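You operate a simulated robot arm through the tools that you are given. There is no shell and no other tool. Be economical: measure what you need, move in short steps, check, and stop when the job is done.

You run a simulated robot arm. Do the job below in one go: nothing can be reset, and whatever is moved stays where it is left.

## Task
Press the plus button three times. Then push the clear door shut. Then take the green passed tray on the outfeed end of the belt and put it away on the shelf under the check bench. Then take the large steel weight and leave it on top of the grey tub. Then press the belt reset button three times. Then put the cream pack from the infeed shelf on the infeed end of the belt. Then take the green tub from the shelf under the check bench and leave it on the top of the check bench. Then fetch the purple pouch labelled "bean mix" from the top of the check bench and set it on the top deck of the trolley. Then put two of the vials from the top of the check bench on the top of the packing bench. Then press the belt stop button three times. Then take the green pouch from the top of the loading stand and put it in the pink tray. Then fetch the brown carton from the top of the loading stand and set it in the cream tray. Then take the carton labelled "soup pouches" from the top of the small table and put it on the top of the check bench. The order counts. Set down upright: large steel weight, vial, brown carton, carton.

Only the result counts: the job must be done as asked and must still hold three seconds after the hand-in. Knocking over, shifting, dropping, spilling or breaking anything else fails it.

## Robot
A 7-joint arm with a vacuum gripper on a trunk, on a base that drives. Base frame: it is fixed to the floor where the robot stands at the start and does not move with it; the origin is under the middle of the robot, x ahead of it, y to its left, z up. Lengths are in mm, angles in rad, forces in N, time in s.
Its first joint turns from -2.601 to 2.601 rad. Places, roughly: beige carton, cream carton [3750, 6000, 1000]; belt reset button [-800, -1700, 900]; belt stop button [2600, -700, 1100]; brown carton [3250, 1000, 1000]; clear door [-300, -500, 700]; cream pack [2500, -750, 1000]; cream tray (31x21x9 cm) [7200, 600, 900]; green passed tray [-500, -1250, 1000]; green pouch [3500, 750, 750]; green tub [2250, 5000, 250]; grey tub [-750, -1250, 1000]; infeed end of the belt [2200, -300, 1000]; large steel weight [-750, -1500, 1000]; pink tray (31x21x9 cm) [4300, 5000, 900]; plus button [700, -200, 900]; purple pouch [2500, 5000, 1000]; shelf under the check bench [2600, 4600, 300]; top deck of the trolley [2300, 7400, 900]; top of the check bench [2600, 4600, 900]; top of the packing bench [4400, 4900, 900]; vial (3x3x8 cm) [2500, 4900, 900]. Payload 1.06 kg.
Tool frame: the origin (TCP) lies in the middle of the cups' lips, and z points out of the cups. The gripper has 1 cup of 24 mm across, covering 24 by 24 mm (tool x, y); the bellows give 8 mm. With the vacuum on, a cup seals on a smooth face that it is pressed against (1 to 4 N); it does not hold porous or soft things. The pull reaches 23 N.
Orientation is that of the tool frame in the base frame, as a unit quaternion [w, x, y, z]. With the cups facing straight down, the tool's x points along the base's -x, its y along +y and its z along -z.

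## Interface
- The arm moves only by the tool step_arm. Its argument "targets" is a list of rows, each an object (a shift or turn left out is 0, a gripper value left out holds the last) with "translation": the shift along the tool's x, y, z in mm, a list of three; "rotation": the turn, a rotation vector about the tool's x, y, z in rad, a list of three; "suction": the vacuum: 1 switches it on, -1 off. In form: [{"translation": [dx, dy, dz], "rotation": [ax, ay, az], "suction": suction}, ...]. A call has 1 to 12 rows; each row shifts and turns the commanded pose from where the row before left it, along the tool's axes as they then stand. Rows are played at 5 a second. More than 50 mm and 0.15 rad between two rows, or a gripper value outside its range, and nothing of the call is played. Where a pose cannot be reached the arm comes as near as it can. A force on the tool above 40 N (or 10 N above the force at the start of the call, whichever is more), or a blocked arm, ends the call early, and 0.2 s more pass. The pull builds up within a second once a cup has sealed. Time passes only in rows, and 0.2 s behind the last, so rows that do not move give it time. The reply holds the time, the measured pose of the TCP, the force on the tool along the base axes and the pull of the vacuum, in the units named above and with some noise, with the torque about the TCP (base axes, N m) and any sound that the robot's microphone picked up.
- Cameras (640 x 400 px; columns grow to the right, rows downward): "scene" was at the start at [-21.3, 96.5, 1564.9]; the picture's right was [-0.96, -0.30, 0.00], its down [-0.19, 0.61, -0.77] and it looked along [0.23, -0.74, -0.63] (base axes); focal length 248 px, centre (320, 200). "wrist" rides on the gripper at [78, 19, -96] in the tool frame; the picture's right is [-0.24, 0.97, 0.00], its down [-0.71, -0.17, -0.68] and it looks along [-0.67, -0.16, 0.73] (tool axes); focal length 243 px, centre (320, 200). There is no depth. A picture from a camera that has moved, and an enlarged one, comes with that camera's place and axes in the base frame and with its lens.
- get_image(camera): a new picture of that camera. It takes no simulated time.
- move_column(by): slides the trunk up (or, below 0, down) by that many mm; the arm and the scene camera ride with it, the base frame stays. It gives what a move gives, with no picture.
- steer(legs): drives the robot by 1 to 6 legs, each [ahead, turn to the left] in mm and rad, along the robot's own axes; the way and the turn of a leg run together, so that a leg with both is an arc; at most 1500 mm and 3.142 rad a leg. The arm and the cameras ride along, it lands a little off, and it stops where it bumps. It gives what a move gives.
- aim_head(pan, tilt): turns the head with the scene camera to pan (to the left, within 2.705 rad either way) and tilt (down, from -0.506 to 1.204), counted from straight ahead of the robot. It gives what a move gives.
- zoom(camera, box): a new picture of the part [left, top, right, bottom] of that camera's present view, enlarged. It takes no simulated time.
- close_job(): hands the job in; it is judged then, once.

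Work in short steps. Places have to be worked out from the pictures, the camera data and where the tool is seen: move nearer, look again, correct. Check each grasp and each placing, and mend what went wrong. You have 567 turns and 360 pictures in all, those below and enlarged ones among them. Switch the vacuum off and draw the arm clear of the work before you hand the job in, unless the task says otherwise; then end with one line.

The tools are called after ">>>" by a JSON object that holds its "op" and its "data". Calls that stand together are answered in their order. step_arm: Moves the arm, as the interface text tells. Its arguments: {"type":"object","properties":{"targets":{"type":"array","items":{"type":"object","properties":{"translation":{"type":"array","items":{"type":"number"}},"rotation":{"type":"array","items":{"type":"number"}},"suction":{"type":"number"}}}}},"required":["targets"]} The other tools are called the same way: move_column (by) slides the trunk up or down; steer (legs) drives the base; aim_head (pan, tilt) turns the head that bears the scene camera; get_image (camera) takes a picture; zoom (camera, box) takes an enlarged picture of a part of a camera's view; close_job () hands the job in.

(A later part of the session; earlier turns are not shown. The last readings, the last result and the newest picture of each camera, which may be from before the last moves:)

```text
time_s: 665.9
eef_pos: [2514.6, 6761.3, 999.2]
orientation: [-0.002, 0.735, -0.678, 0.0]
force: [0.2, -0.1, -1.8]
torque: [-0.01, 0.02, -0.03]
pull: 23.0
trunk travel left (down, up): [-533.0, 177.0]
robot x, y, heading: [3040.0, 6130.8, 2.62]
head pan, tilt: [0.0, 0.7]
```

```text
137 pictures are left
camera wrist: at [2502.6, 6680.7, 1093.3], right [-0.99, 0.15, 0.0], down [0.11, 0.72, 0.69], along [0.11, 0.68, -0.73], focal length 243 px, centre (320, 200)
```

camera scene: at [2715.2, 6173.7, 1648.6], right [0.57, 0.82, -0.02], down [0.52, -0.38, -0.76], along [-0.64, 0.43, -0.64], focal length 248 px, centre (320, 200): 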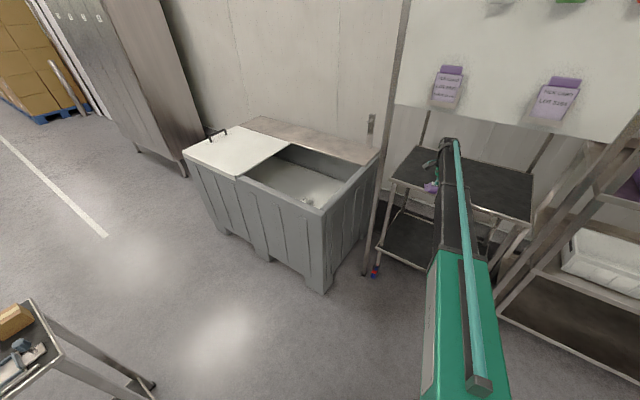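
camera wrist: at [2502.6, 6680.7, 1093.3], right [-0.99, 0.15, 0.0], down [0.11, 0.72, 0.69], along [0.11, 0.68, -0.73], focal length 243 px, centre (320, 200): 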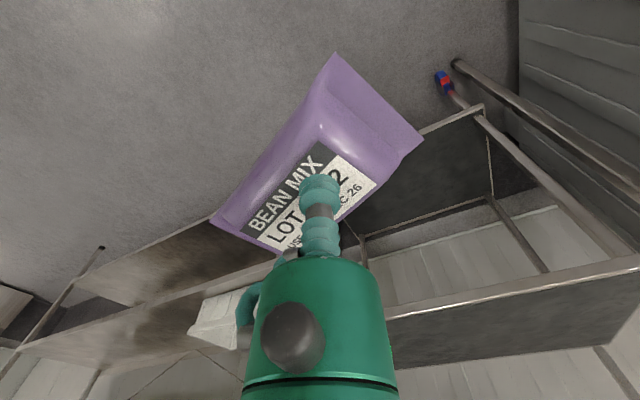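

Now the arm is low enough. Swing the arm to straight ahead and drive in part way toward (2290,7280).

>>> {"op": "step_arm", "data": {"targets": [{"translation": [27, 36.2, 0], "rotation": [0, 0, -0.055]}, {"translation": [27, 36.2, 0], "rotation": [0, 0, -0.055]}, {"translation": [27, 36.2, 0], "rotation": [0, 0, -0.055]}, {"translation": [27, 36.2, 0], "rotation": [0, 0, -0.055]}, {"translation": [27, 36.2, 0], "rotation": [0, 0, -0.055]}, {"translation": [27, 36.2, 0], "rotation": [0, 0, -0.055]}, {"translation": [27, 36.2, 0], "rotation": [0, 0, -0.055]}]}}

>>> {"op": "steer", "data": {"legs": [[0, -0.471], [330, 0]]}}

>>> {"op": "get_image", "data": {"camera": "scene"}}

```text
time_s: 667.5
eef_pos: [2312.6, 6517.3, 995.7]
orientation: [-0.001, 0.852, -0.524, 0.0]
force: [0.5, 0.6, -1.7]
torque: [-0.03, -0.01, 0.01]
pull: 23.3
trunk travel left (down, up): [-533.0, 177.0]
robot x, y, heading: [3039.1, 6137.6, 2.625]
head pan, tilt: [0.0, 0.7]
```

```text
time_s: 671.0
eef_pos: [2394.9, 7073.0, 996.0]
orientation: [0.001, -0.705, 0.709, 0.0]
force: [0.0, 0.1, -1.4]
torque: [-0.03, 0.03, -0.03]
pull: 22.9
trunk travel left (down, up): [-533.0, 177.0]
robot x, y, heading: [2869.8, 6402.2, 2.144]
head pan, tilt: [0.0, 0.7]
```

```text
136 pictures are left
camera scene: at [2702.4, 6340.9, 1474.4], right [0.84, 0.55, 0.0], down [0.35, -0.54, -0.76], along [-0.42, 0.64, -0.64], focal length 248 px, centre (320, 200)
```

scene: 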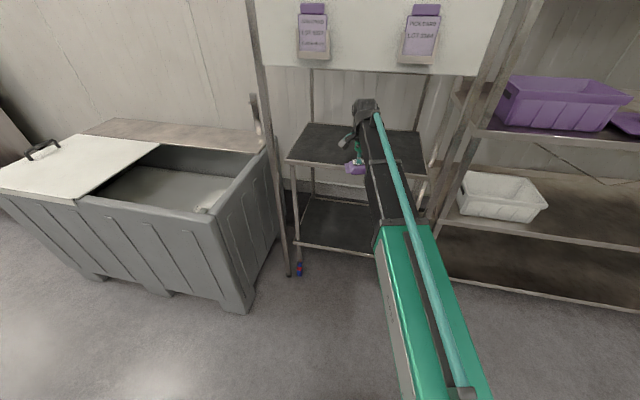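

Under-board clearance looks fine. Drive 140 mm more, slowly watching.

>>> {"op": "steer", "data": {"legs": [[70, 0], [70, 0]]}}

>>> {"op": "get_image", "data": {"camera": "scene"}}

>>> {"op": "get_image", "data": {"camera": "wrist"}}

```text
time_s: 672.6
eef_pos: [2317.0, 7189.7, 994.6]
orientation: [0.001, -0.705, 0.709, 0.0]
force: [0.4, -0.7, -1.1]
torque: [-0.01, 0.01, 0.0]
pull: 22.8
trunk travel left (down, up): [-533.0, 177.0]
robot x, y, heading: [2791.9, 6516.6, 2.15]
head pan, tilt: [0.0, 0.7]
```

```text
135 pictures are left
camera scene: at [2625.8, 6458.4, 1474.4], right [0.84, 0.55, 0.0], down [0.35, -0.54, -0.76], along [-0.42, 0.64, -0.64], focal length 248 px, centre (320, 200)
```

scene: 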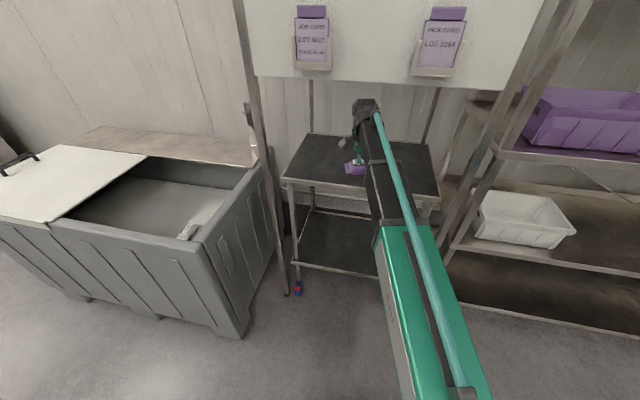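

```text
134 pictures are left
camera wrist: at [2299.2, 7110.9, 1090.5], right [-0.97, 0.24, 0.0], down [0.17, 0.71, 0.69], along [0.17, 0.67, -0.73], focal length 243 px, centre (320, 200)
```

wrist: 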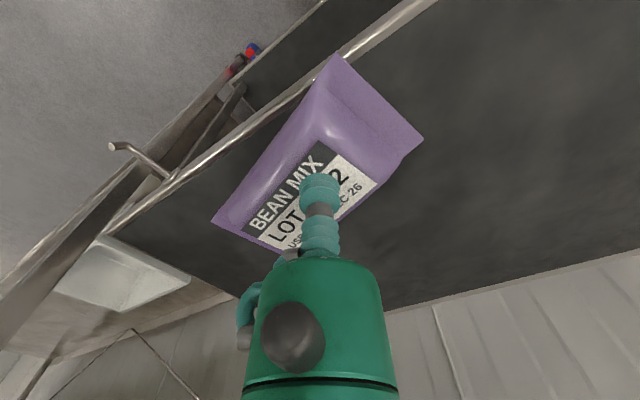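

Extend 88 mm over the deck and lower.

>>> {"op": "step_arm", "data": {"targets": [{"translation": [-44, 15, 0]}, {"translation": [-44, 15, 0]}, {"translation": [0, 0, 25]}, {"translation": [0, 0, 8]}]}}

>>> {"op": "get_image", "data": {"camera": "wrist"}}

```text
time_s: 673.6
eef_pos: [2288.6, 7277.6, 963.9]
orientation: [0.001, -0.706, 0.708, 0.0]
force: [-0.6, -0.8, -2.1]
torque: [-0.01, 0.0, 0.0]
pull: 23.5
trunk travel left (down, up): [-533.0, 177.0]
robot x, y, heading: [2795.7, 6515.8, 2.148]
head pan, tilt: [0.0, 0.7]
```

```text
133 pictures are left
camera wrist: at [2270.2, 7198.4, 1057.7], right [-0.97, 0.24, 0.0], down [0.17, 0.71, 0.69], along [0.16, 0.67, -0.73], focal length 243 px, centre (320, 200)
```

wrist: 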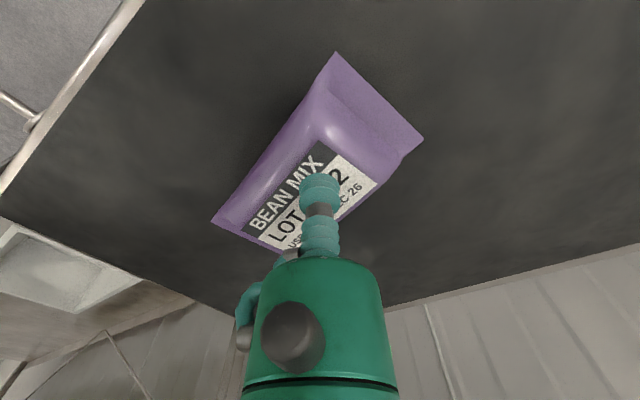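

Well over the deck. Lower to contact.

>>> {"op": "step_arm", "data": {"targets": [{"translation": [0, 0, 8]}, {"translation": [0, 0, 5]}, {"translation": [0, 0, 4]}, {"translation": [0, 0, 4]}, {"translation": [0, 0, 4]}]}}

```text
time_s: 674.8
eef_pos: [2287.0, 7279.3, 940.1]
orientation: [0.002, -0.705, 0.709, 0.002]
force: [-1.0, 7.7, 16.9]
torque: [-0.24, 0.1, -0.03]
pull: 23.1
trunk travel left (down, up): [-533.0, 177.0]
robot x, y, heading: [2792.5, 6519.6, 2.146]
head pan, tilt: [0.0, 0.7]
```

Contact. Release and lift, staying below the board.

>>> {"op": "step_arm", "data": {"targets": [{"translation": [0, 0, -2]}, {"suction": -1}, {"translation": [0, 0, 0]}, {"translation": [0, 0, -2]}, {"translation": [0, 0, -10]}, {"translation": [0, 0, -25]}, {"translation": [0, 0, -20]}]}}

>>> {"op": "get_image", "data": {"camera": "wrist"}}

>>> {"op": "steer", "data": {"legs": [[-450, 0]]}}

>>> {"op": "get_image", "data": {"camera": "scene"}}

```text
time_s: 676.4
eef_pos: [2288.6, 7276.9, 997.9]
orientation: [0.001, -0.706, 0.708, 0.0]
force: [0.5, -0.4, -0.6]
torque: [0.01, -0.05, -0.02]
pull: 0.0
trunk travel left (down, up): [-533.0, 177.0]
robot x, y, heading: [2791.1, 6518.9, 2.152]
head pan, tilt: [0.0, 0.7]
```

```text
132 pictures are left
camera wrist: at [2270.5, 7198.5, 1093.3], right [-0.97, 0.24, 0.0], down [0.17, 0.71, 0.69], along [0.16, 0.67, -0.73], focal length 243 px, centre (320, 200)
```

wrist: 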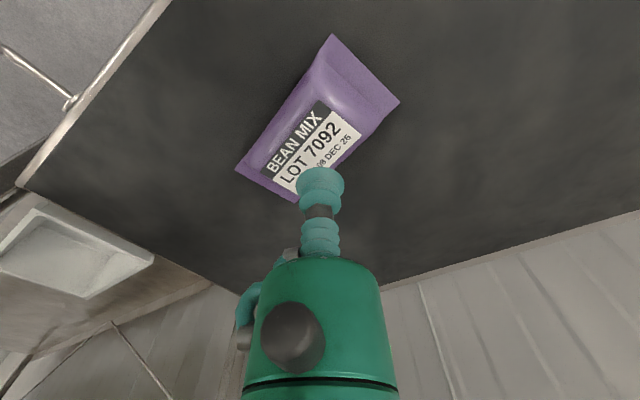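

```text
time_s: 679.2
eef_pos: [2541.1, 6891.2, 998.5]
orientation: [0.001, -0.704, 0.71, 0.0]
force: [-0.6, 0.4, 0.0]
torque: [0.0, -0.01, 0.02]
pull: 0.0
trunk travel left (down, up): [-533.0, 177.0]
robot x, y, heading: [3041.1, 6132.6, 2.146]
head pan, tilt: [0.0, 0.7]
```

```text
131 pictures are left
camera scene: at [2877.6, 6071.1, 1474.5], right [0.84, 0.54, 0.0], down [0.35, -0.54, -0.77], along [-0.42, 0.64, -0.64], focal length 248 px, centre (320, 200)
```

scene: 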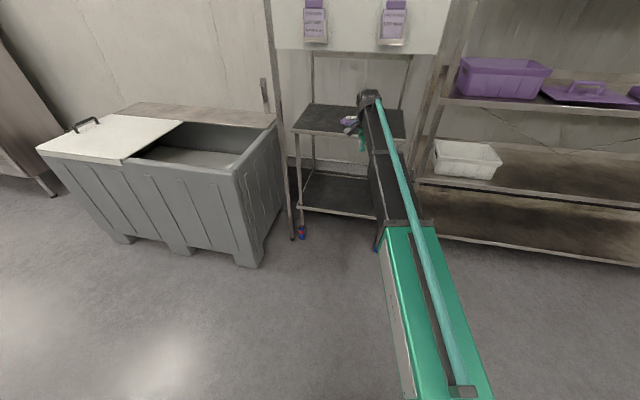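

Pouch delivered. Raise the trunk, retract the arm, and drive into the aisle between the benches for the vials.

>>> {"op": "move_column", "data": {"by": 170}}

>>> {"op": "step_arm", "data": {"targets": [{"translation": [41, -27, 0]}, {"translation": [41, -27, 0]}, {"translation": [41, -27, 0]}, {"translation": [41, -27, 0]}, {"translation": [41, -27, 0]}, {"translation": [0, 0, -30]}, {"translation": [0, 0, -30]}]}}

>>> {"op": "steer", "data": {"legs": [[0, 2.812], [640, 0]]}}

>>> {"op": "aim_head", "data": {"pan": -1.3, "tilt": 0.6}}

>>> {"op": "get_image", "data": {"camera": "scene"}}

>>> {"op": "aim_head", "data": {"pan": 1.2, "tilt": 0.6}}

>>> {"op": "get_image", "data": {"camera": "scene"}}

```text
time_s: 681.1
eef_pos: [2542.0, 6892.2, 1166.2]
orientation: [0.002, -0.705, 0.709, 0.001]
force: [-0.5, 0.6, -0.1]
torque: [0.01, 0.01, -0.03]
pull: 0.0
trunk travel left (down, up): [-703.0, 7.0]
robot x, y, heading: [3042.4, 6133.1, 2.146]
head pan, tilt: [0.0, 0.7]
```

```text
time_s: 682.7
eef_pos: [2675.6, 6683.2, 1228.9]
orientation: [0.001, -0.704, 0.71, -0.001]
force: [0.2, 0.5, -0.2]
torque: [0.03, 0.0, -0.01]
pull: 0.0
trunk travel left (down, up): [-703.0, 7.0]
robot x, y, heading: [3041.2, 6125.9, 2.142]
head pan, tilt: [0.0, 0.7]
```

```text
time_s: 693.0
eef_pos: [3407.8, 4872.4, 1226.7]
orientation: [0.0, 0.806, 0.592, -0.001]
force: [0.5, -0.2, 0.2]
torque: [0.02, 0.03, -0.01]
pull: 0.1
trunk travel left (down, up): [-703.0, 7.0]
robot x, y, heading: [3220.7, 5511.5, -1.294]
head pan, tilt: [0.0, 0.7]
```

```text
time_s: 694.5
eef_pos: [3407.5, 4872.4, 1226.5]
orientation: [0.0, 0.806, 0.592, -0.001]
force: [-0.6, 0.0, 0.2]
torque: [0.01, 0.02, -0.02]
pull: 0.2
trunk travel left (down, up): [-703.0, 7.0]
robot x, y, heading: [3214.2, 5510.5, -1.297]
head pan, tilt: [-1.3, 0.6]
```

```text
130 pictures are left
camera scene: at [3295.8, 5553.0, 1653.1], right [-0.52, 0.85, 0.0], down [0.48, 0.29, -0.83], along [-0.7, -0.43, -0.56], focal length 248 px, centre (320, 200)
```

scene: 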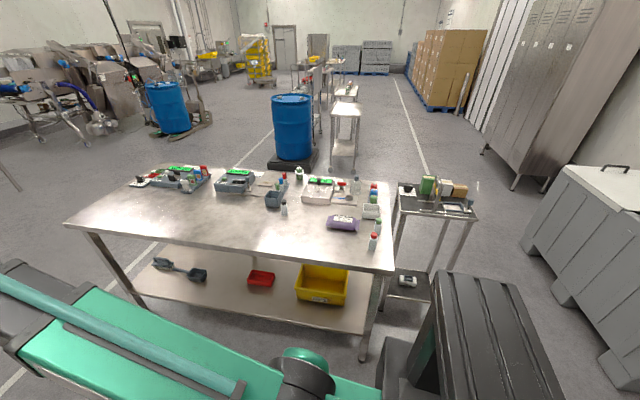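

```text
time_s: 696.8
eef_pos: [3408.1, 4872.4, 1228.2]
orientation: [-0.001, 0.806, 0.592, -0.001]
force: [0.1, -0.3, 1.2]
torque: [-0.01, 0.01, -0.02]
pull: 0.1
trunk travel left (down, up): [-703.0, 7.0]
robot x, y, heading: [3216.2, 5511.0, -1.293]
head pan, tilt: [1.201, 0.6]
```

```text
129 pictures are left
camera scene: at [3459.3, 5590.9, 1653.1], right [-0.09, -1.0, 0.0], down [-0.56, 0.05, -0.83], along [0.82, -0.08, -0.56], focal length 248 px, centre (320, 200)
```

scene: 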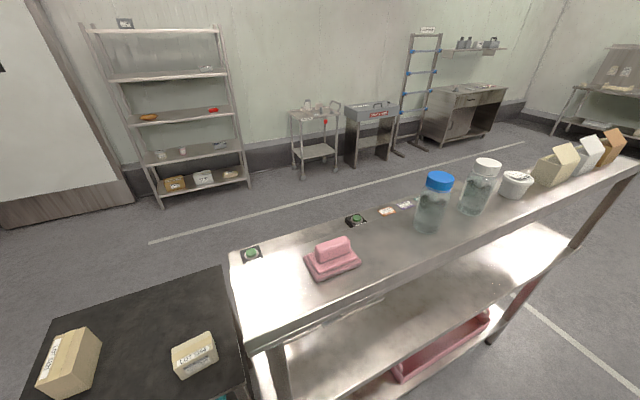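

I can see the vials near the check bench's north end (red and green caps). Zoom in on them.

>>> {"op": "aim_head", "data": {"pan": -1.3, "tilt": 0.6}}

>>> {"op": "zoom", "data": {"camera": "scene", "box": [260, 160, 420, 270]}}

```text
time_s: 699.0
eef_pos: [3408.4, 4874.2, 1227.9]
orientation: [0.0, 0.806, 0.592, -0.001]
force: [0.1, -1.1, -0.5]
torque: [-0.02, 0.02, 0.0]
pull: 0.1
trunk travel left (down, up): [-703.0, 7.0]
robot x, y, heading: [3221.7, 5514.9, -1.291]
head pan, tilt: [-1.3, 0.6]
```

```text
3.64 times, centred on (340, 215) of scene
camera zoom: at [3295.8, 5553.0, 1653.1], right [-0.52, 0.85, 0.0], down [0.48, 0.29, -0.83], along [-0.7, -0.43, -0.56], focal length 902 px, centre (247, 146)
```

zoom: 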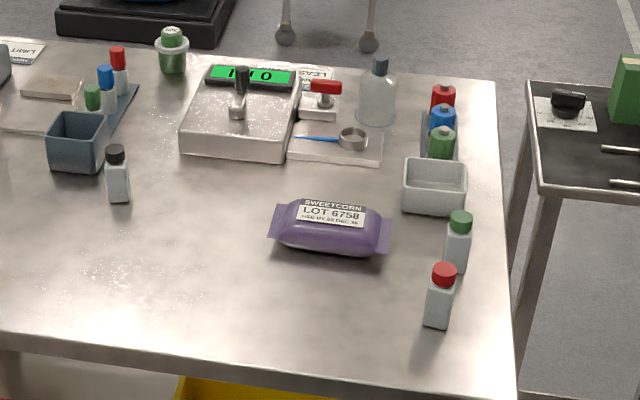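

I'll take the red-capped and green-capped loose vials. Swing the arm over to them, high.

>>> {"op": "step_arm", "data": {"targets": [{"translation": [-24.5, -39.7, 0], "rotation": [0, 0, 0.07]}, {"translation": [-24.5, -39.7, 0], "rotation": [0, 0, 0.07]}, {"translation": [-24.5, -39.7, 0], "rotation": [0, 0, 0.07]}, {"translation": [-24.5, -39.7, 0], "rotation": [0, 0, 0.07]}, {"translation": [-24.5, -39.7, 0], "rotation": [0, 0, 0.07]}, {"translation": [-24.5, -39.7, 0], "rotation": [0, 0, 0.07]}, {"translation": [-24.5, -39.7, 0], "rotation": [0, 0, 0.07]}, {"translation": [-24.5, -39.7, 0], "rotation": [0, 0, 0.07]}, {"translation": [-24.5, -39.7, 0], "rotation": [0, 0, 0.07]}, {"translation": [-24.5, -39.7, 0], "rotation": [0, 0, 0.07]}, {"translation": [-24.5, -39.7, 0], "rotation": [0, 0, 0.07]}, {"translation": [-24.5, -39.7, 0], "rotation": [0, 0, 0.07]}]}}

>>> {"op": "step_arm", "data": {"targets": [{"translation": [-24.5, -39.7, 0], "rotation": [0, 0, 0.07]}, {"translation": [-24.5, -39.7, 0], "rotation": [0, 0, 0.07]}, {"translation": [-24.5, -39.7, 0], "rotation": [0, 0, 0.07]}, {"translation": [-24.5, -39.7, 0], "rotation": [0, 0, 0.07]}, {"translation": [-24.5, -39.7, 0], "rotation": [0, 0, 0.07]}, {"translation": [-24.5, -39.7, 0], "rotation": [0, 0, 0.07]}, {"translation": [-24.5, -39.7, 0], "rotation": [0, 0, 0.07]}, {"translation": [-24.5, -39.7, 0], "rotation": [0, 0, 0.07]}, {"translation": [-24.5, -39.7, 0], "rotation": [0, 0, 0.07]}, {"translation": [-24.5, -39.7, 0], "rotation": [0, 0, 0.07]}]}}

>>> {"op": "get_image", "data": {"camera": "wrist"}}

```text
time_s: 701.6
eef_pos: [2868.2, 4946.3, 1228.7]
orientation: [-0.001, 0.977, 0.212, -0.001]
force: [-0.6, 0.0, -0.7]
torque: [-0.01, -0.01, 0.03]
pull: 0.0
trunk travel left (down, up): [-703.0, 7.0]
robot x, y, heading: [3221.3, 5511.4, -1.291]
head pan, tilt: [-1.3, 0.6]
```

```text
time_s: 703.8
eef_pos: [2584.1, 5306.8, 1227.1]
orientation: [0.001, 0.991, -0.136, -0.001]
force: [-0.2, 0.1, -0.3]
torque: [-0.05, -0.02, 0.0]
pull: 0.0
trunk travel left (down, up): [-703.0, 7.0]
robot x, y, heading: [3222.2, 5509.7, -1.293]
head pan, tilt: [-1.3, 0.6]
```

```text
127 pictures are left
camera wrist: at [2656.1, 5266.4, 1323.0], right [-0.49, -0.87, 0.0], down [-0.63, 0.36, 0.69], along [-0.6, 0.33, -0.73], focal length 243 px, centre (320, 200)
```

wrist: 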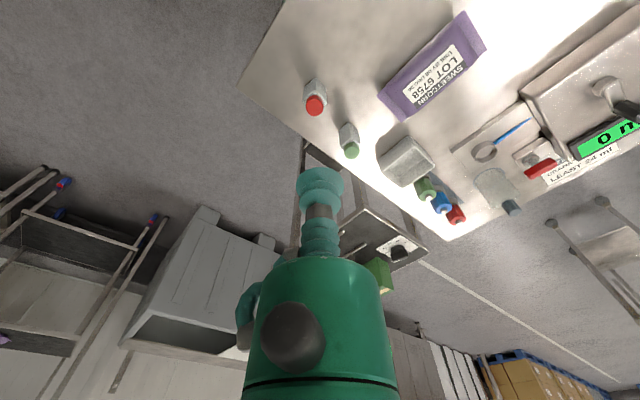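

Red cap at (2531,5340), green cap at (2430,5327). Move over the red one and lower.

>>> {"op": "step_arm", "data": {"targets": [{"translation": [-30, -8.7, 0]}, {"translation": [-30, -8.7, 0]}, {"translation": [0, 0, 45]}, {"translation": [0, 0, 45]}, {"translation": [0, 0, 45]}, {"translation": [0, 0, 45]}, {"translation": [0, 0, 35]}]}}

>>> {"op": "zoom", "data": {"camera": "wrist", "box": [220, 60, 420, 240]}}

```text
time_s: 705.4
eef_pos: [2530.8, 5336.9, 1014.6]
orientation: [0.001, 0.991, -0.136, -0.001]
force: [0.5, 0.5, -0.2]
torque: [0.01, 0.01, 0.01]
pull: 0.0
trunk travel left (down, up): [-703.0, 7.0]
robot x, y, heading: [3219.5, 5505.9, -1.293]
head pan, tilt: [-1.3, 0.6]
```

```text
2.22 times, centred on (320, 150) of wrist
camera zoom: at [2602.6, 5297.9, 1109.6], right [-0.49, -0.87, 0.0], down [-0.63, 0.36, 0.69], along [-0.6, 0.33, -0.73], focal length 539 px, centre (320, 311)
```

zoom: 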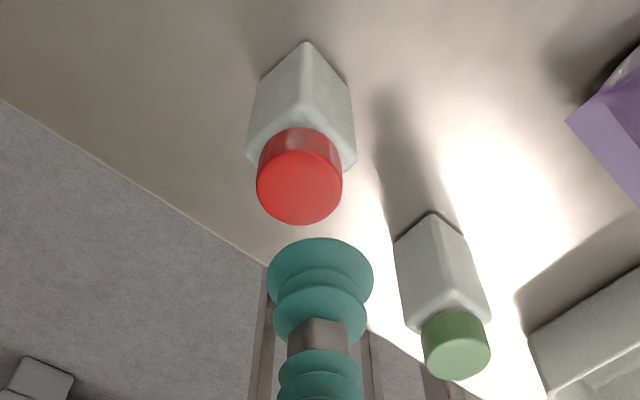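

>>> {"op": "step_arm", "data": {"targets": [{"translation": [-4.1, -7.2, 0]}, {"translation": [0, 0, 25]}, {"translation": [0, 0, 8]}]}}

>>> {"op": "zoom", "data": {"camera": "wrist", "box": [220, 60, 420, 240]}}

```text
time_s: 706.2
eef_pos: [2529.8, 5345.3, 980.6]
orientation: [0.001, 0.991, -0.136, -0.001]
force: [-0.2, -0.2, 0.5]
torque: [-0.01, -0.01, -0.01]
pull: 0.1
trunk travel left (down, up): [-703.0, 7.0]
robot x, y, heading: [3216.6, 5511.6, -1.293]
head pan, tilt: [-1.3, 0.6]
```

```text
2.22 times, centred on (320, 150) of wrist
camera zoom: at [2601.4, 5306.9, 1076.4], right [-0.49, -0.87, 0.0], down [-0.63, 0.36, 0.69], along [-0.6, 0.33, -0.73], focal length 539 px, centre (320, 311)
```

zoom: 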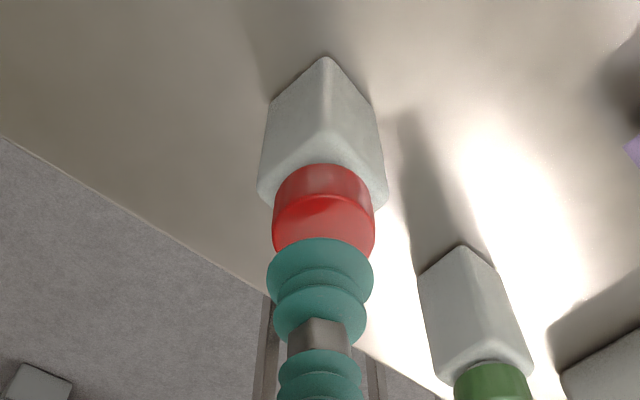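

>>> {"op": "step_arm", "data": {"targets": [{"translation": [-3.5, -1, 8], "suction": 1}, {"translation": [0, 0, 5]}, {"translation": [0, 0, 4]}, {"translation": [0, 0, 3]}, {"translation": [0, 0, 0]}]}}

```text
time_s: 707.4
eef_pos: [2528.0, 5348.7, 961.8]
orientation: [0.0, 0.991, -0.136, -0.002]
force: [-0.5, -1.0, 4.1]
torque: [0.01, -0.02, 0.01]
pull: 22.8
trunk travel left (down, up): [-703.0, 7.0]
robot x, y, heading: [3216.7, 5510.8, -1.293]
head pan, tilt: [-1.3, 0.6]
```

Sealed. Lift to 1130 and swing around to the packing bench's front strip.

>>> {"op": "step_arm", "data": {"targets": [{"translation": [0, 0, -10]}, {"translation": [0, 0, -40]}, {"translation": [0, 0, -40]}, {"translation": [0, 0, -40]}, {"translation": [0, 0, -40]}]}}

>>> {"op": "get_image", "data": {"camera": "wrist"}}

```text
time_s: 708.6
eef_pos: [2529.0, 5349.1, 1131.3]
orientation: [0.001, 0.991, -0.136, -0.001]
force: [0.2, 0.0, -0.2]
torque: [-0.02, 0.01, -0.04]
pull: 23.0
trunk travel left (down, up): [-703.0, 7.0]
robot x, y, heading: [3220.7, 5508.0, -1.292]
head pan, tilt: [-1.3, 0.6]
```

```text
124 pictures are left
camera wrist: at [2599.3, 5310.5, 1226.8], right [-0.49, -0.87, 0.0], down [-0.63, 0.36, 0.69], along [-0.6, 0.33, -0.73], focal length 243 px, centre (320, 200)
```

wrist: 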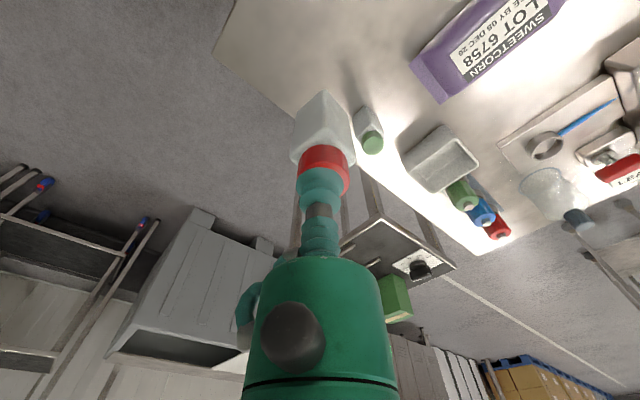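

>>> {"op": "step_arm", "data": {"targets": [{"translation": [23.9, 40.3, 0], "rotation": [0, 0, -0.066]}, {"translation": [23.9, 40.3, 0], "rotation": [0, 0, -0.066]}, {"translation": [23.9, 40.3, 0], "rotation": [0, 0, -0.066]}, {"translation": [23.9, 40.3, 0], "rotation": [0, 0, -0.066]}, {"translation": [23.9, 40.3, 0], "rotation": [0, 0, -0.066]}, {"translation": [23.9, 40.3, 0], "rotation": [0, 0, -0.066]}, {"translation": [23.9, 40.3, 0], "rotation": [0, 0, -0.066]}, {"translation": [23.9, 40.3, 0], "rotation": [0, 0, -0.066]}, {"translation": [23.9, 40.3, 0], "rotation": [0, 0, -0.066]}, {"translation": [23.9, 40.3, 0], "rotation": [0, 0, -0.066]}, {"translation": [23.9, 40.3, 0], "rotation": [0, 0, -0.066]}, {"translation": [23.9, 40.3, 0], "rotation": [0, 0, -0.066]}]}}

>>> {"op": "step_arm", "data": {"targets": [{"translation": [23.9, 40.3, 0], "rotation": [0, 0, -0.066]}, {"translation": [23.9, 40.3, 0], "rotation": [0, 0, -0.066]}, {"translation": [23.9, 40.3, 0], "rotation": [0, 0, -0.066]}, {"translation": [23.9, 40.3, 0], "rotation": [0, 0, -0.066]}, {"translation": [23.9, 40.3, 0], "rotation": [0, 0, -0.066]}, {"translation": [23.9, 40.3, 0], "rotation": [0, 0, -0.066]}, {"translation": [23.9, 40.3, 0], "rotation": [0, 0, -0.066]}, {"translation": [23.9, 40.3, 0], "rotation": [0, 0, -0.066]}, {"translation": [23.9, 40.3, 0], "rotation": [0, 0, -0.066]}, {"translation": [23.9, 40.3, 0], "rotation": [0, 0, -0.066]}, {"translation": [23.9, 40.3, 0], "rotation": [0, 0, -0.066]}, {"translation": [23.9, 40.3, 0], "rotation": [0, 0, -0.066]}]}}

>>> {"op": "aim_head", "data": {"pan": 0.7, "tilt": 0.7}}

>>> {"op": "get_image", "data": {"camera": "scene"}}

>>> {"op": "get_image", "data": {"camera": "wrist"}}

```text
time_s: 711.2
eef_pos: [2849.4, 4904.4, 1128.8]
orientation: [0.001, 0.966, 0.257, -0.002]
force: [0.0, 0.9, -0.6]
torque: [-0.01, 0.0, 0.01]
pull: 23.0
trunk travel left (down, up): [-703.0, 7.0]
robot x, y, heading: [3218.2, 5509.7, -1.291]
head pan, tilt: [-1.3, 0.6]
```

```text
time_s: 713.8
eef_pos: [3390.2, 4823.1, 1128.0]
orientation: [0.0, 0.793, 0.61, 0.0]
force: [0.0, 0.2, -1.4]
torque: [0.02, 0.02, -0.01]
pull: 22.3
trunk travel left (down, up): [-703.0, 7.0]
robot x, y, heading: [3219.4, 5511.7, -1.293]
head pan, tilt: [-1.3, 0.6]
```

```text
time_s: 715.8
eef_pos: [3389.5, 4822.8, 1127.9]
orientation: [0.0, 0.793, 0.609, -0.001]
force: [0.6, 0.1, -0.7]
torque: [0.0, 0.02, 0.0]
pull: 23.1
trunk travel left (down, up): [-703.0, 7.0]
robot x, y, heading: [3219.4, 5511.6, -1.288]
head pan, tilt: [0.7, 0.7]
```

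```text
123 pictures are left
camera scene: at [3441.6, 5551.6, 1644.5], right [-0.56, -0.83, 0.0], down [-0.53, 0.36, -0.76], along [0.63, -0.43, -0.64], focal length 248 px, centre (320, 200)
```

scene: 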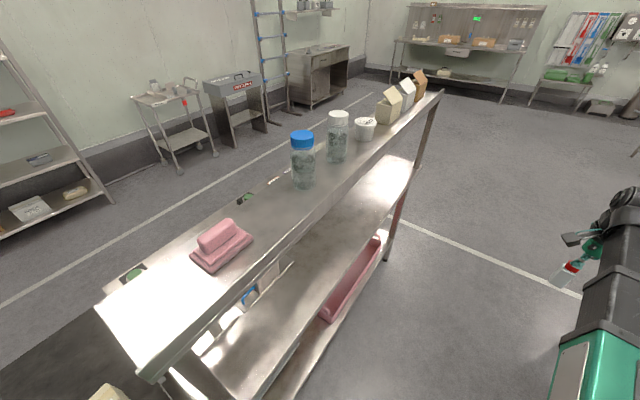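

```text
122 pictures are left
camera wrist: at [3428.8, 4892.9, 1222.6], right [0.88, -0.48, 0.0], down [-0.35, -0.64, 0.69], along [-0.33, -0.6, -0.73], focal length 243 px, centre (320, 200)
```

wrist: 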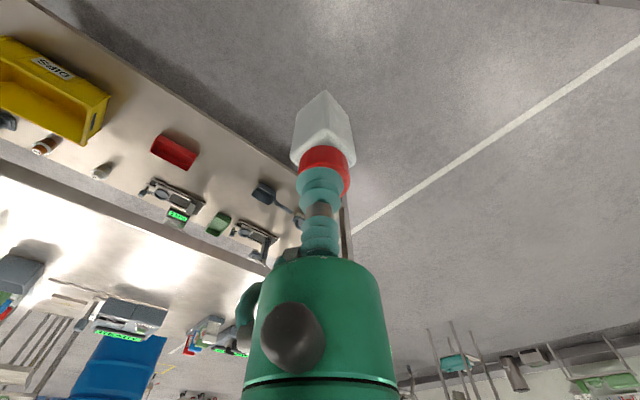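

The packing bench's overshelf (z≈1250) lies almost above its front edge, so the vials go in low beneath it. I swing to just outside the edge, lower the trunk, and look.

>>> {"op": "step_arm", "data": {"targets": [{"translation": [23.9, 40.3, 0], "rotation": [0, 0, -0.066]}, {"translation": [23.9, 40.3, 0], "rotation": [0, 0, -0.066]}, {"translation": [23.9, 40.3, 0], "rotation": [0, 0, -0.066]}, {"translation": [23.9, 40.3, 0], "rotation": [0, 0, -0.066]}, {"translation": [23.9, 40.3, 0], "rotation": [0, 0, -0.066]}, {"translation": [23.9, 40.3, 0], "rotation": [0, 0, -0.066]}, {"translation": [23.9, 40.3, 0], "rotation": [0, 0, -0.066]}, {"translation": [23.9, 40.3, 0], "rotation": [0, 0, -0.066]}]}}

>>> {"op": "move_column", "data": {"by": -180}}

>>> {"op": "aim_head", "data": {"pan": 0.5, "tilt": 0.6}}

>>> {"op": "get_image", "data": {"camera": "scene"}}

>>> {"op": "get_image", "data": {"camera": "wrist"}}

```text
time_s: 717.5
eef_pos: [3716.5, 5002.8, 1128.2]
orientation: [-0.001, 0.606, 0.795, -0.001]
force: [-0.2, -0.4, -0.7]
torque: [0.01, -0.02, 0.01]
pull: 23.2
trunk travel left (down, up): [-703.0, 7.0]
robot x, y, heading: [3219.4, 5509.3, -1.293]
head pan, tilt: [0.7, 0.7]
```

```text
time_s: 719.5
eef_pos: [3714.7, 5002.2, 947.5]
orientation: [-0.001, 0.606, 0.795, 0.0]
force: [0.8, -0.2, -1.1]
torque: [0.02, -0.03, 0.01]
pull: 23.1
trunk travel left (down, up): [-523.0, 187.0]
robot x, y, heading: [3219.5, 5508.3, -1.291]
head pan, tilt: [0.7, 0.7]
```

```text
time_s: 720.3
eef_pos: [3716.2, 5003.0, 949.0]
orientation: [-0.001, 0.607, 0.795, -0.001]
force: [-0.2, 0.7, -1.0]
torque: [0.02, -0.02, 0.0]
pull: 23.3
trunk travel left (down, up): [-523.0, 187.0]
robot x, y, heading: [3222.6, 5510.1, -1.295]
head pan, tilt: [0.499, 0.6]
```

```text
121 pictures are left
camera scene: at [3433.3, 5536.1, 1473.1], right [-0.71, -0.7, 0.0], down [-0.4, 0.4, -0.82], along [0.58, -0.59, -0.57], focal length 248 px, centre (320, 200)
```

scene: 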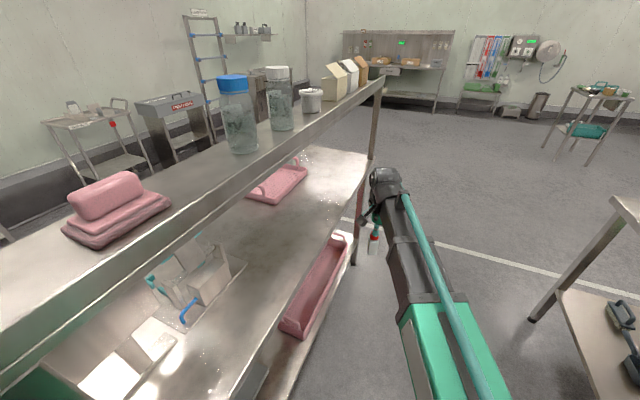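

```text
120 pictures are left
camera wrist: at [3714.6, 5082.7, 1044.2], right [1.0, 0.03, 0.0], down [0.02, -0.73, 0.69], along [0.02, -0.69, -0.73], focal length 243 px, centre (320, 200)
```

wrist: 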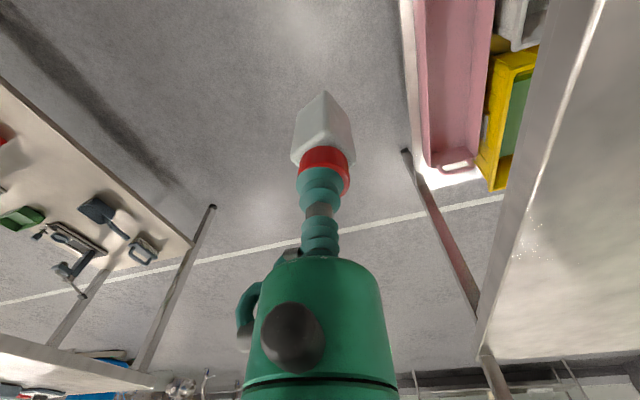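

The tabletop below the overshelf is clear in front of the pink tray. Raise slightly to z 990 and move the vial in to (3916,5147).

>>> {"op": "step_arm", "data": {"targets": [{"translation": [0, 0, -40]}, {"translation": [14.4, 38.5, 0]}, {"translation": [14.4, 38.5, 0]}, {"translation": [14.4, 38.5, 0]}, {"translation": [14.4, 38.5, 0]}, {"translation": [14.4, 38.5, 0]}, {"translation": [14.4, 38.5, 0]}]}}

>>> {"op": "get_image", "data": {"camera": "scene"}}

>>> {"op": "get_image", "data": {"camera": "wrist"}}

```text
time_s: 721.9
eef_pos: [3914.9, 5148.7, 988.8]
orientation: [-0.001, 0.606, 0.795, -0.002]
force: [-0.5, 0.7, -0.5]
torque: [0.03, -0.02, 0.0]
pull: 22.9
trunk travel left (down, up): [-523.0, 187.0]
robot x, y, heading: [3220.7, 5508.6, -1.293]
head pan, tilt: [0.499, 0.6]
```

```text
119 pictures are left
camera scene: at [3433.5, 5536.2, 1473.0], right [-0.71, -0.7, 0.0], down [-0.4, 0.4, -0.83], along [0.58, -0.59, -0.57], focal length 248 px, centre (320, 200)
```

scene: 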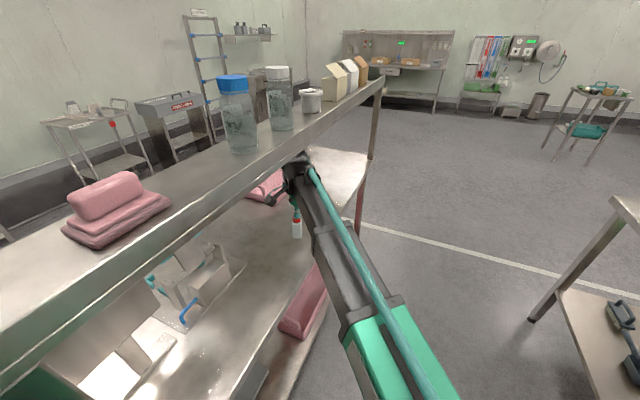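

```text
118 pictures are left
camera wrist: at [3914.6, 5229.0, 1085.1], right [1.0, 0.03, 0.0], down [0.02, -0.73, 0.69], along [0.02, -0.69, -0.73], focal length 243 px, centre (320, 200)
```

wrist: 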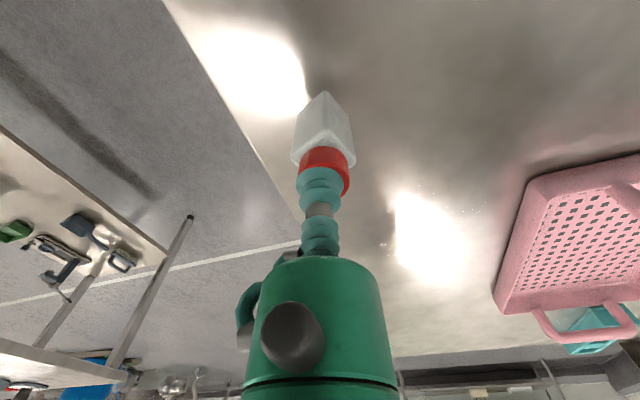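

Clear. Lower the vial to the table.

>>> {"op": "step_arm", "data": {"targets": [{"translation": [0, 0, 15]}, {"translation": [0, 0, 6]}, {"translation": [0, 0, 3]}, {"translation": [0, 0, 3]}, {"translation": [0, 0, 2]}]}}

```text
time_s: 723.1
eef_pos: [3914.6, 5148.3, 961.5]
orientation: [0.001, 0.606, 0.795, -0.002]
force: [2.2, -0.2, 11.7]
torque: [-0.01, -0.01, 0.0]
pull: 23.4
trunk travel left (down, up): [-523.0, 187.0]
robot x, y, heading: [3220.2, 5511.3, -1.291]
head pan, tilt: [0.499, 0.6]
```

>>> {"op": "step_arm", "data": {"targets": [{"translation": [0, 0, -2]}, {"suction": -1}, {"translation": [0, 0, 0]}, {"translation": [0, 0, -1]}, {"translation": [0, 0, -3]}, {"translation": [0, 0, -12]}, {"translation": [0, 0, -14]}]}}

>>> {"op": "get_image", "data": {"camera": "wrist"}}

```text
time_s: 724.7
eef_pos: [3915.5, 5147.4, 993.4]
orientation: [0.0, 0.606, 0.795, 0.0]
force: [0.0, 0.7, -0.6]
torque: [-0.02, -0.01, 0.01]
pull: 0.0
trunk travel left (down, up): [-523.0, 187.0]
robot x, y, heading: [3218.3, 5509.8, -1.297]
head pan, tilt: [0.499, 0.6]
```

```text
117 pictures are left
camera wrist: at [3914.9, 5227.5, 1087.1], right [1.0, 0.03, 0.0], down [0.02, -0.73, 0.69], along [0.02, -0.69, -0.73], focal length 243 px, centre (320, 200)
```

wrist: 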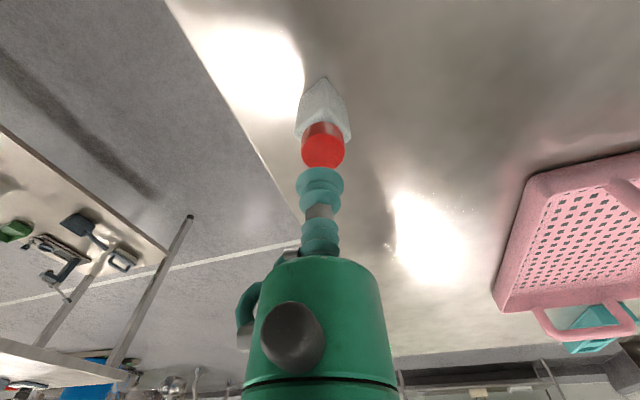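

First vial stands on the packing bench. Retract, raise, and swing back for the green-capped vial.

>>> {"op": "step_arm", "data": {"targets": [{"translation": [-14.4, -38.5, 0]}, {"translation": [-14.4, -38.5, 0]}, {"translation": [-14.4, -38.5, 0]}, {"translation": [-14.4, -38.5, 0]}, {"translation": [-14.4, -38.5, 0]}, {"translation": [-14.4, -38.5, 0]}]}}

>>> {"op": "move_column", "data": {"by": 180}}

>>> {"op": "step_arm", "data": {"targets": [{"translation": [-21.2, -41.8, 0], "rotation": [0, 0, 0.066]}, {"translation": [-21.2, -41.8, 0], "rotation": [0, 0, 0.066]}, {"translation": [-21.2, -41.8, 0], "rotation": [0, 0, 0.066]}, {"translation": [-21.2, -41.8, 0], "rotation": [0, 0, 0.066]}, {"translation": [-21.2, -41.8, 0], "rotation": [0, 0, 0.066]}, {"translation": [-21.2, -41.8, 0], "rotation": [0, 0, 0.066]}, {"translation": [-21.2, -41.8, 0], "rotation": [0, 0, 0.066]}, {"translation": [-21.2, -41.8, 0], "rotation": [0, 0, 0.066]}, {"translation": [-21.2, -41.8, 0], "rotation": [0, 0, 0.066]}, {"translation": [-21.2, -41.8, 0], "rotation": [0, 0, 0.066]}, {"translation": [-21.2, -41.8, 0], "rotation": [0, 0, 0.066]}, {"translation": [-21.2, -41.8, 0], "rotation": [0, 0, 0.066]}]}}

>>> {"op": "step_arm", "data": {"targets": [{"translation": [-21.2, -41.8, 0], "rotation": [0, 0, 0.066]}, {"translation": [-21.2, -41.8, 0], "rotation": [0, 0, 0.066]}, {"translation": [-21.2, -41.8, 0], "rotation": [0, 0, 0.066]}, {"translation": [-21.2, -41.8, 0], "rotation": [0, 0, 0.066]}, {"translation": [-21.2, -41.8, 0], "rotation": [0, 0, 0.066]}, {"translation": [-21.2, -41.8, 0], "rotation": [0, 0, 0.066]}, {"translation": [-21.2, -41.8, 0], "rotation": [0, 0, 0.066]}, {"translation": [-21.2, -41.8, 0], "rotation": [0, 0, 0.066]}, {"translation": [-21.2, -41.8, 0], "rotation": [0, 0, 0.066]}, {"translation": [-21.2, -41.8, 0], "rotation": [0, 0, 0.066]}, {"translation": [-21.2, -41.8, 0], "rotation": [0, 0, 0.066]}, {"translation": [-21.2, -41.8, 0], "rotation": [0, 0, 0.066]}]}}

>>> {"op": "step_arm", "data": {"targets": [{"translation": [-21.2, -41.8, 0], "rotation": [0, 0, 0.066]}, {"translation": [-21.2, -41.8, 0], "rotation": [0, 0, 0.066]}, {"translation": [-21.2, -41.8, 0], "rotation": [0, 0, 0.066]}, {"translation": [-21.2, -41.8, 0], "rotation": [0, 0, 0.066]}, {"translation": [-21.2, -41.8, 0], "rotation": [0, 0, 0.066]}, {"translation": [-21.2, -41.8, 0], "rotation": [0, 0, 0.066]}, {"translation": [-21.2, -41.8, 0], "rotation": [0, 0, 0.066]}]}}

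>>> {"op": "get_image", "data": {"camera": "wrist"}}

```text
time_s: 726.1
eef_pos: [3714.5, 5000.6, 994.5]
orientation: [-0.001, 0.607, 0.795, 0.0]
force: [0.2, -0.2, -0.1]
torque: [-0.01, -0.01, 0.01]
pull: 0.0
trunk travel left (down, up): [-523.0, 187.0]
robot x, y, heading: [3218.5, 5511.6, -1.295]
head pan, tilt: [0.499, 0.6]
```

```text
time_s: 728.1
eef_pos: [3715.3, 5002.5, 1174.1]
orientation: [0.0, 0.607, 0.795, -0.001]
force: [-0.6, 0.3, 0.9]
torque: [-0.01, 0.03, 0.03]
pull: 0.0
trunk travel left (down, up): [-703.0, 7.0]
robot x, y, heading: [3219.6, 5508.5, -1.295]
head pan, tilt: [0.499, 0.6]
```

```text
time_s: 730.7
eef_pos: [3201.5, 4801.5, 1173.6]
orientation: [0.0, 0.867, 0.499, -0.001]
force: [0.0, 0.2, 0.3]
torque: [0.02, -0.02, -0.01]
pull: 0.1
trunk travel left (down, up): [-703.0, 7.0]
robot x, y, heading: [3220.0, 5512.5, -1.291]
head pan, tilt: [0.499, 0.6]
```

```text
time_s: 733.3
eef_pos: [2703.1, 5025.3, 1177.3]
orientation: [0.001, 0.992, 0.128, -0.002]
force: [-1.1, -0.3, 0.6]
torque: [0.03, -0.01, 0.01]
pull: 0.0
trunk travel left (down, up): [-703.0, 7.0]
robot x, y, heading: [3220.6, 5510.9, -1.293]
head pan, tilt: [0.499, 0.6]
```

```text
time_s: 734.9
eef_pos: [2539.7, 5305.8, 1176.5]
orientation: [0.0, 0.995, -0.103, -0.001]
force: [0.5, -0.5, -0.3]
torque: [0.0, -0.03, -0.02]
pull: 0.0
trunk travel left (down, up): [-703.0, 7.0]
robot x, y, heading: [3221.1, 5507.8, -1.293]
head pan, tilt: [0.499, 0.6]
```

```text
116 pictures are left
camera wrist: at [2613.7, 5270.7, 1271.7], right [-0.43, -0.9, 0.0], down [-0.66, 0.31, 0.69], along [-0.62, 0.29, -0.73], focal length 243 px, centre (320, 200)
```

wrist: 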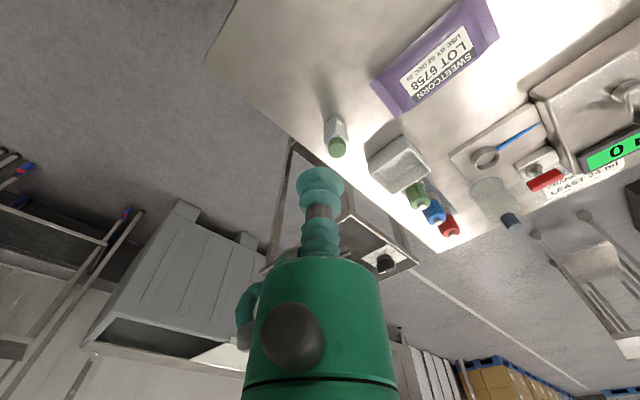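

>>> {"op": "step_arm", "data": {"targets": [{"translation": [-35.7, 0.3, 0]}, {"translation": [-35.7, 0.3, 0]}, {"translation": [-35.7, 0.3, 0]}, {"translation": [0, 0, 45]}, {"translation": [0, 0, 45]}, {"translation": [0, 0, 45]}, {"translation": [0, 0, 30]}]}}

>>> {"op": "zoom", "data": {"camera": "wrist", "box": [220, 60, 420, 240]}}

```text
time_s: 736.5
eef_pos: [2436.7, 5327.3, 1010.1]
orientation: [0.0, 0.995, -0.102, -0.002]
force: [-0.6, 0.6, -0.4]
torque: [-0.01, -0.01, -0.03]
pull: 0.1
trunk travel left (down, up): [-703.0, 7.0]
robot x, y, heading: [3224.4, 5509.8, -1.292]
head pan, tilt: [0.499, 0.6]
```

```text
2.22 times, centred on (320, 150) of wrist
camera zoom: at [2510.3, 5292.2, 1105.2], right [-0.43, -0.9, 0.0], down [-0.66, 0.31, 0.69], along [-0.62, 0.29, -0.73], focal length 539 px, centre (320, 311)
```

zoom: 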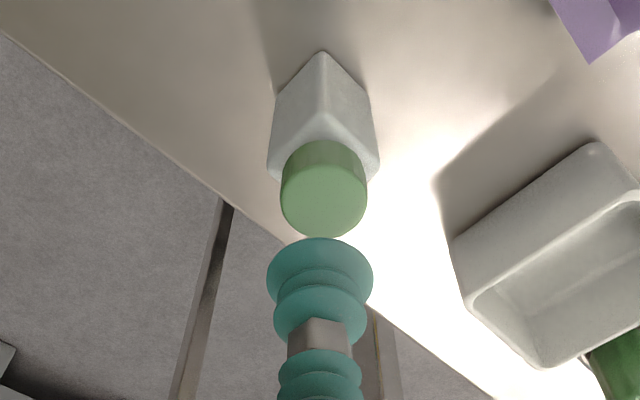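

>>> {"op": "step_arm", "data": {"targets": [{"translation": [-7.1, 0.4, 20]}, {"translation": [0, 0, 15]}, {"translation": [0, 0, 7], "suction": 1}, {"translation": [0, 0, 4]}, {"translation": [0, 0, 3]}, {"translation": [0, 0, 0]}]}}

```text
time_s: 737.9
eef_pos: [2428.1, 5326.2, 964.1]
orientation: [0.001, 0.995, -0.103, -0.001]
force: [0.4, 0.2, 0.2]
torque: [-0.01, -0.01, 0.0]
pull: 23.5
trunk travel left (down, up): [-703.0, 7.0]
robot x, y, heading: [3220.0, 5506.8, -1.288]
head pan, tilt: [0.499, 0.6]
```

Sealed. Lift and retrace to the packing bench.

>>> {"op": "step_arm", "data": {"targets": [{"translation": [0, 0, -10]}, {"translation": [0, 0, -40]}, {"translation": [0, 0, -45]}, {"translation": [0, 0, -45]}, {"translation": [0, 0, -45]}, {"translation": [0, 0, -25]}, {"translation": [38, -0.3, 0]}, {"translation": [38, -0.3, 0]}, {"translation": [36, -0.3, 0]}]}}

>>> {"op": "get_image", "data": {"camera": "wrist"}}

>>> {"op": "step_arm", "data": {"targets": [{"translation": [23.9, 40.3, 0], "rotation": [0, 0, -0.066]}, {"translation": [23.9, 40.3, 0], "rotation": [0, 0, -0.066]}, {"translation": [23.9, 40.3, 0], "rotation": [0, 0, -0.066]}, {"translation": [23.9, 40.3, 0], "rotation": [0, 0, -0.066]}, {"translation": [23.9, 40.3, 0], "rotation": [0, 0, -0.066]}, {"translation": [23.9, 40.3, 0], "rotation": [0, 0, -0.066]}, {"translation": [23.9, 40.3, 0], "rotation": [0, 0, -0.066]}, {"translation": [23.9, 40.3, 0], "rotation": [0, 0, -0.066]}, {"translation": [23.9, 40.3, 0], "rotation": [0, 0, -0.066]}, {"translation": [23.9, 40.3, 0], "rotation": [0, 0, -0.066]}, {"translation": [23.9, 40.3, 0], "rotation": [0, 0, -0.066]}, {"translation": [23.9, 40.3, 0], "rotation": [0, 0, -0.066]}]}}

>>> {"op": "step_arm", "data": {"targets": [{"translation": [23.9, 40.3, 0], "rotation": [0, 0, -0.066]}, {"translation": [23.9, 40.3, 0], "rotation": [0, 0, -0.066]}, {"translation": [23.9, 40.3, 0], "rotation": [0, 0, -0.066]}, {"translation": [23.9, 40.3, 0], "rotation": [0, 0, -0.066]}, {"translation": [23.9, 40.3, 0], "rotation": [0, 0, -0.066]}, {"translation": [23.9, 40.3, 0], "rotation": [0, 0, -0.066]}, {"translation": [23.9, 40.3, 0], "rotation": [0, 0, -0.066]}, {"translation": [23.9, 40.3, 0], "rotation": [0, 0, -0.066]}, {"translation": [23.9, 40.3, 0], "rotation": [0, 0, -0.066]}, {"translation": [23.9, 40.3, 0], "rotation": [0, 0, -0.066]}, {"translation": [23.9, 40.3, 0], "rotation": [0, 0, -0.066]}, {"translation": [23.9, 40.3, 0], "rotation": [0, 0, -0.066]}]}}

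>>> {"op": "step_arm", "data": {"targets": [{"translation": [23.9, 40.3, 0], "rotation": [0, 0, -0.066]}, {"translation": [23.9, 40.3, 0], "rotation": [0, 0, -0.066]}, {"translation": [23.9, 40.3, 0], "rotation": [0, 0, -0.066]}, {"translation": [23.9, 40.3, 0], "rotation": [0, 0, -0.066]}, {"translation": [23.9, 40.3, 0], "rotation": [0, 0, -0.066]}, {"translation": [23.9, 40.3, 0], "rotation": [0, 0, -0.066]}, {"translation": [23.9, 40.3, 0], "rotation": [0, 0, -0.066]}]}}

>>> {"op": "move_column", "data": {"by": -180}}

```text
time_s: 739.9
eef_pos: [2540.4, 5302.9, 1173.1]
orientation: [0.001, 0.995, -0.102, -0.001]
force: [-0.3, -1.0, -0.2]
torque: [0.01, 0.0, 0.01]
pull: 22.8
trunk travel left (down, up): [-703.0, 7.0]
robot x, y, heading: [3221.1, 5508.6, -1.292]
head pan, tilt: [0.499, 0.6]
```

```text
114 pictures are left
camera wrist: at [2614.5, 5267.9, 1268.4], right [-0.43, -0.9, 0.0], down [-0.66, 0.31, 0.69], along [-0.62, 0.29, -0.73], focal length 243 px, centre (320, 200)
```

wrist: 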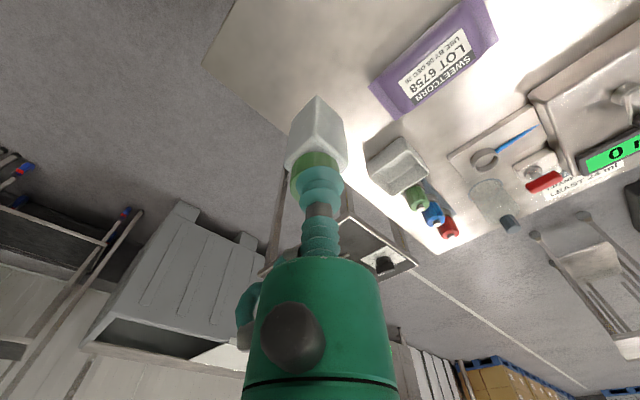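

```text
time_s: 742.5
eef_pos: [2889.9, 4883.5, 1168.8]
orientation: [0.0, 0.957, 0.289, -0.001]
force: [-0.2, 1.0, -0.8]
torque: [-0.02, 0.02, -0.01]
pull: 23.3
trunk travel left (down, up): [-703.0, 7.0]
robot x, y, heading: [3218.1, 5511.0, -1.292]
head pan, tilt: [0.499, 0.6]
```

```text
time_s: 745.1
eef_pos: [3435.2, 4836.2, 1170.9]
orientation: [0.0, 0.772, 0.636, -0.001]
force: [0.8, -0.4, -1.0]
torque: [-0.01, 0.03, 0.02]
pull: 22.8
trunk travel left (down, up): [-703.0, 7.0]
robot x, y, heading: [3217.4, 5511.8, -1.294]
head pan, tilt: [0.499, 0.6]
```

```text
time_s: 746.7
eef_pos: [3711.7, 4999.0, 1171.3]
orientation: [-0.001, 0.606, 0.796, -0.002]
force: [0.5, 0.2, -1.0]
torque: [-0.03, 0.02, -0.02]
pull: 22.9
trunk travel left (down, up): [-703.0, 7.0]
robot x, y, heading: [3220.7, 5508.0, -1.294]
head pan, tilt: [0.499, 0.6]
```

```text
time_s: 748.7
eef_pos: [3711.4, 4999.9, 991.2]
orientation: [0.001, 0.607, 0.795, -0.001]
force: [-0.5, 0.0, -1.0]
torque: [-0.05, 0.01, 0.01]
pull: 23.4
trunk travel left (down, up): [-523.0, 187.0]
robot x, y, heading: [3219.3, 5511.3, -1.295]
head pan, tilt: [0.499, 0.6]
```

Move the second vial in beside the first, at about (3890,5223).

>>> {"op": "step_arm", "data": {"targets": [{"translation": [28, 38.6, 0]}, {"translation": [28, 38.6, 0]}, {"translation": [28, 38.6, 0]}, {"translation": [28, 38.6, 0]}, {"translation": [28, 38.6, 0]}, {"translation": [28, 38.6, 0]}]}}

>>> {"op": "get_image", "data": {"camera": "wrist"}}

>>> {"op": "get_image", "data": {"camera": "scene"}}

```text
time_s: 750.1
eef_pos: [3891.4, 5222.1, 993.5]
orientation: [-0.001, 0.606, 0.795, -0.001]
force: [0.2, 0.0, 0.4]
torque: [0.0, 0.03, 0.03]
pull: 22.2
trunk travel left (down, up): [-523.0, 187.0]
robot x, y, heading: [3218.1, 5508.4, -1.294]
head pan, tilt: [0.499, 0.6]
```

```text
113 pictures are left
camera wrist: at [3890.3, 5301.6, 1088.0], right [1.0, 0.03, 0.0], down [0.02, -0.73, 0.69], along [0.02, -0.69, -0.73], focal length 243 px, centre (320, 200)
```

wrist: 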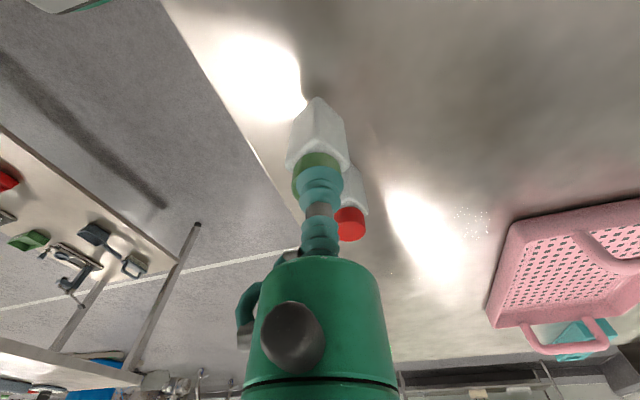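

```text
112 pictures are left
camera scene: at [3433.5, 5536.2, 1473.0], right [-0.71, -0.7, 0.0], down [-0.4, 0.4, -0.83], along [0.58, -0.59, -0.56], focal length 248 px, centre (320, 200)
```

scene: 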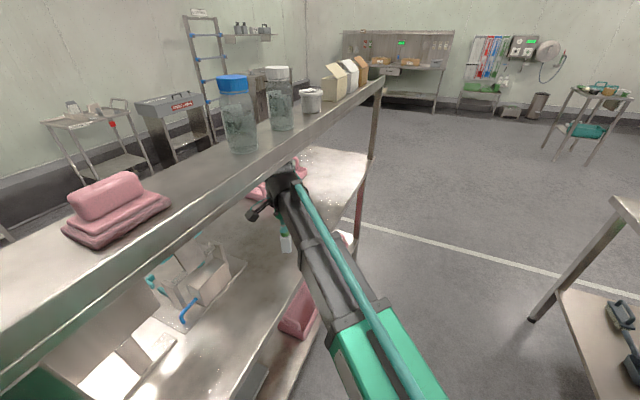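

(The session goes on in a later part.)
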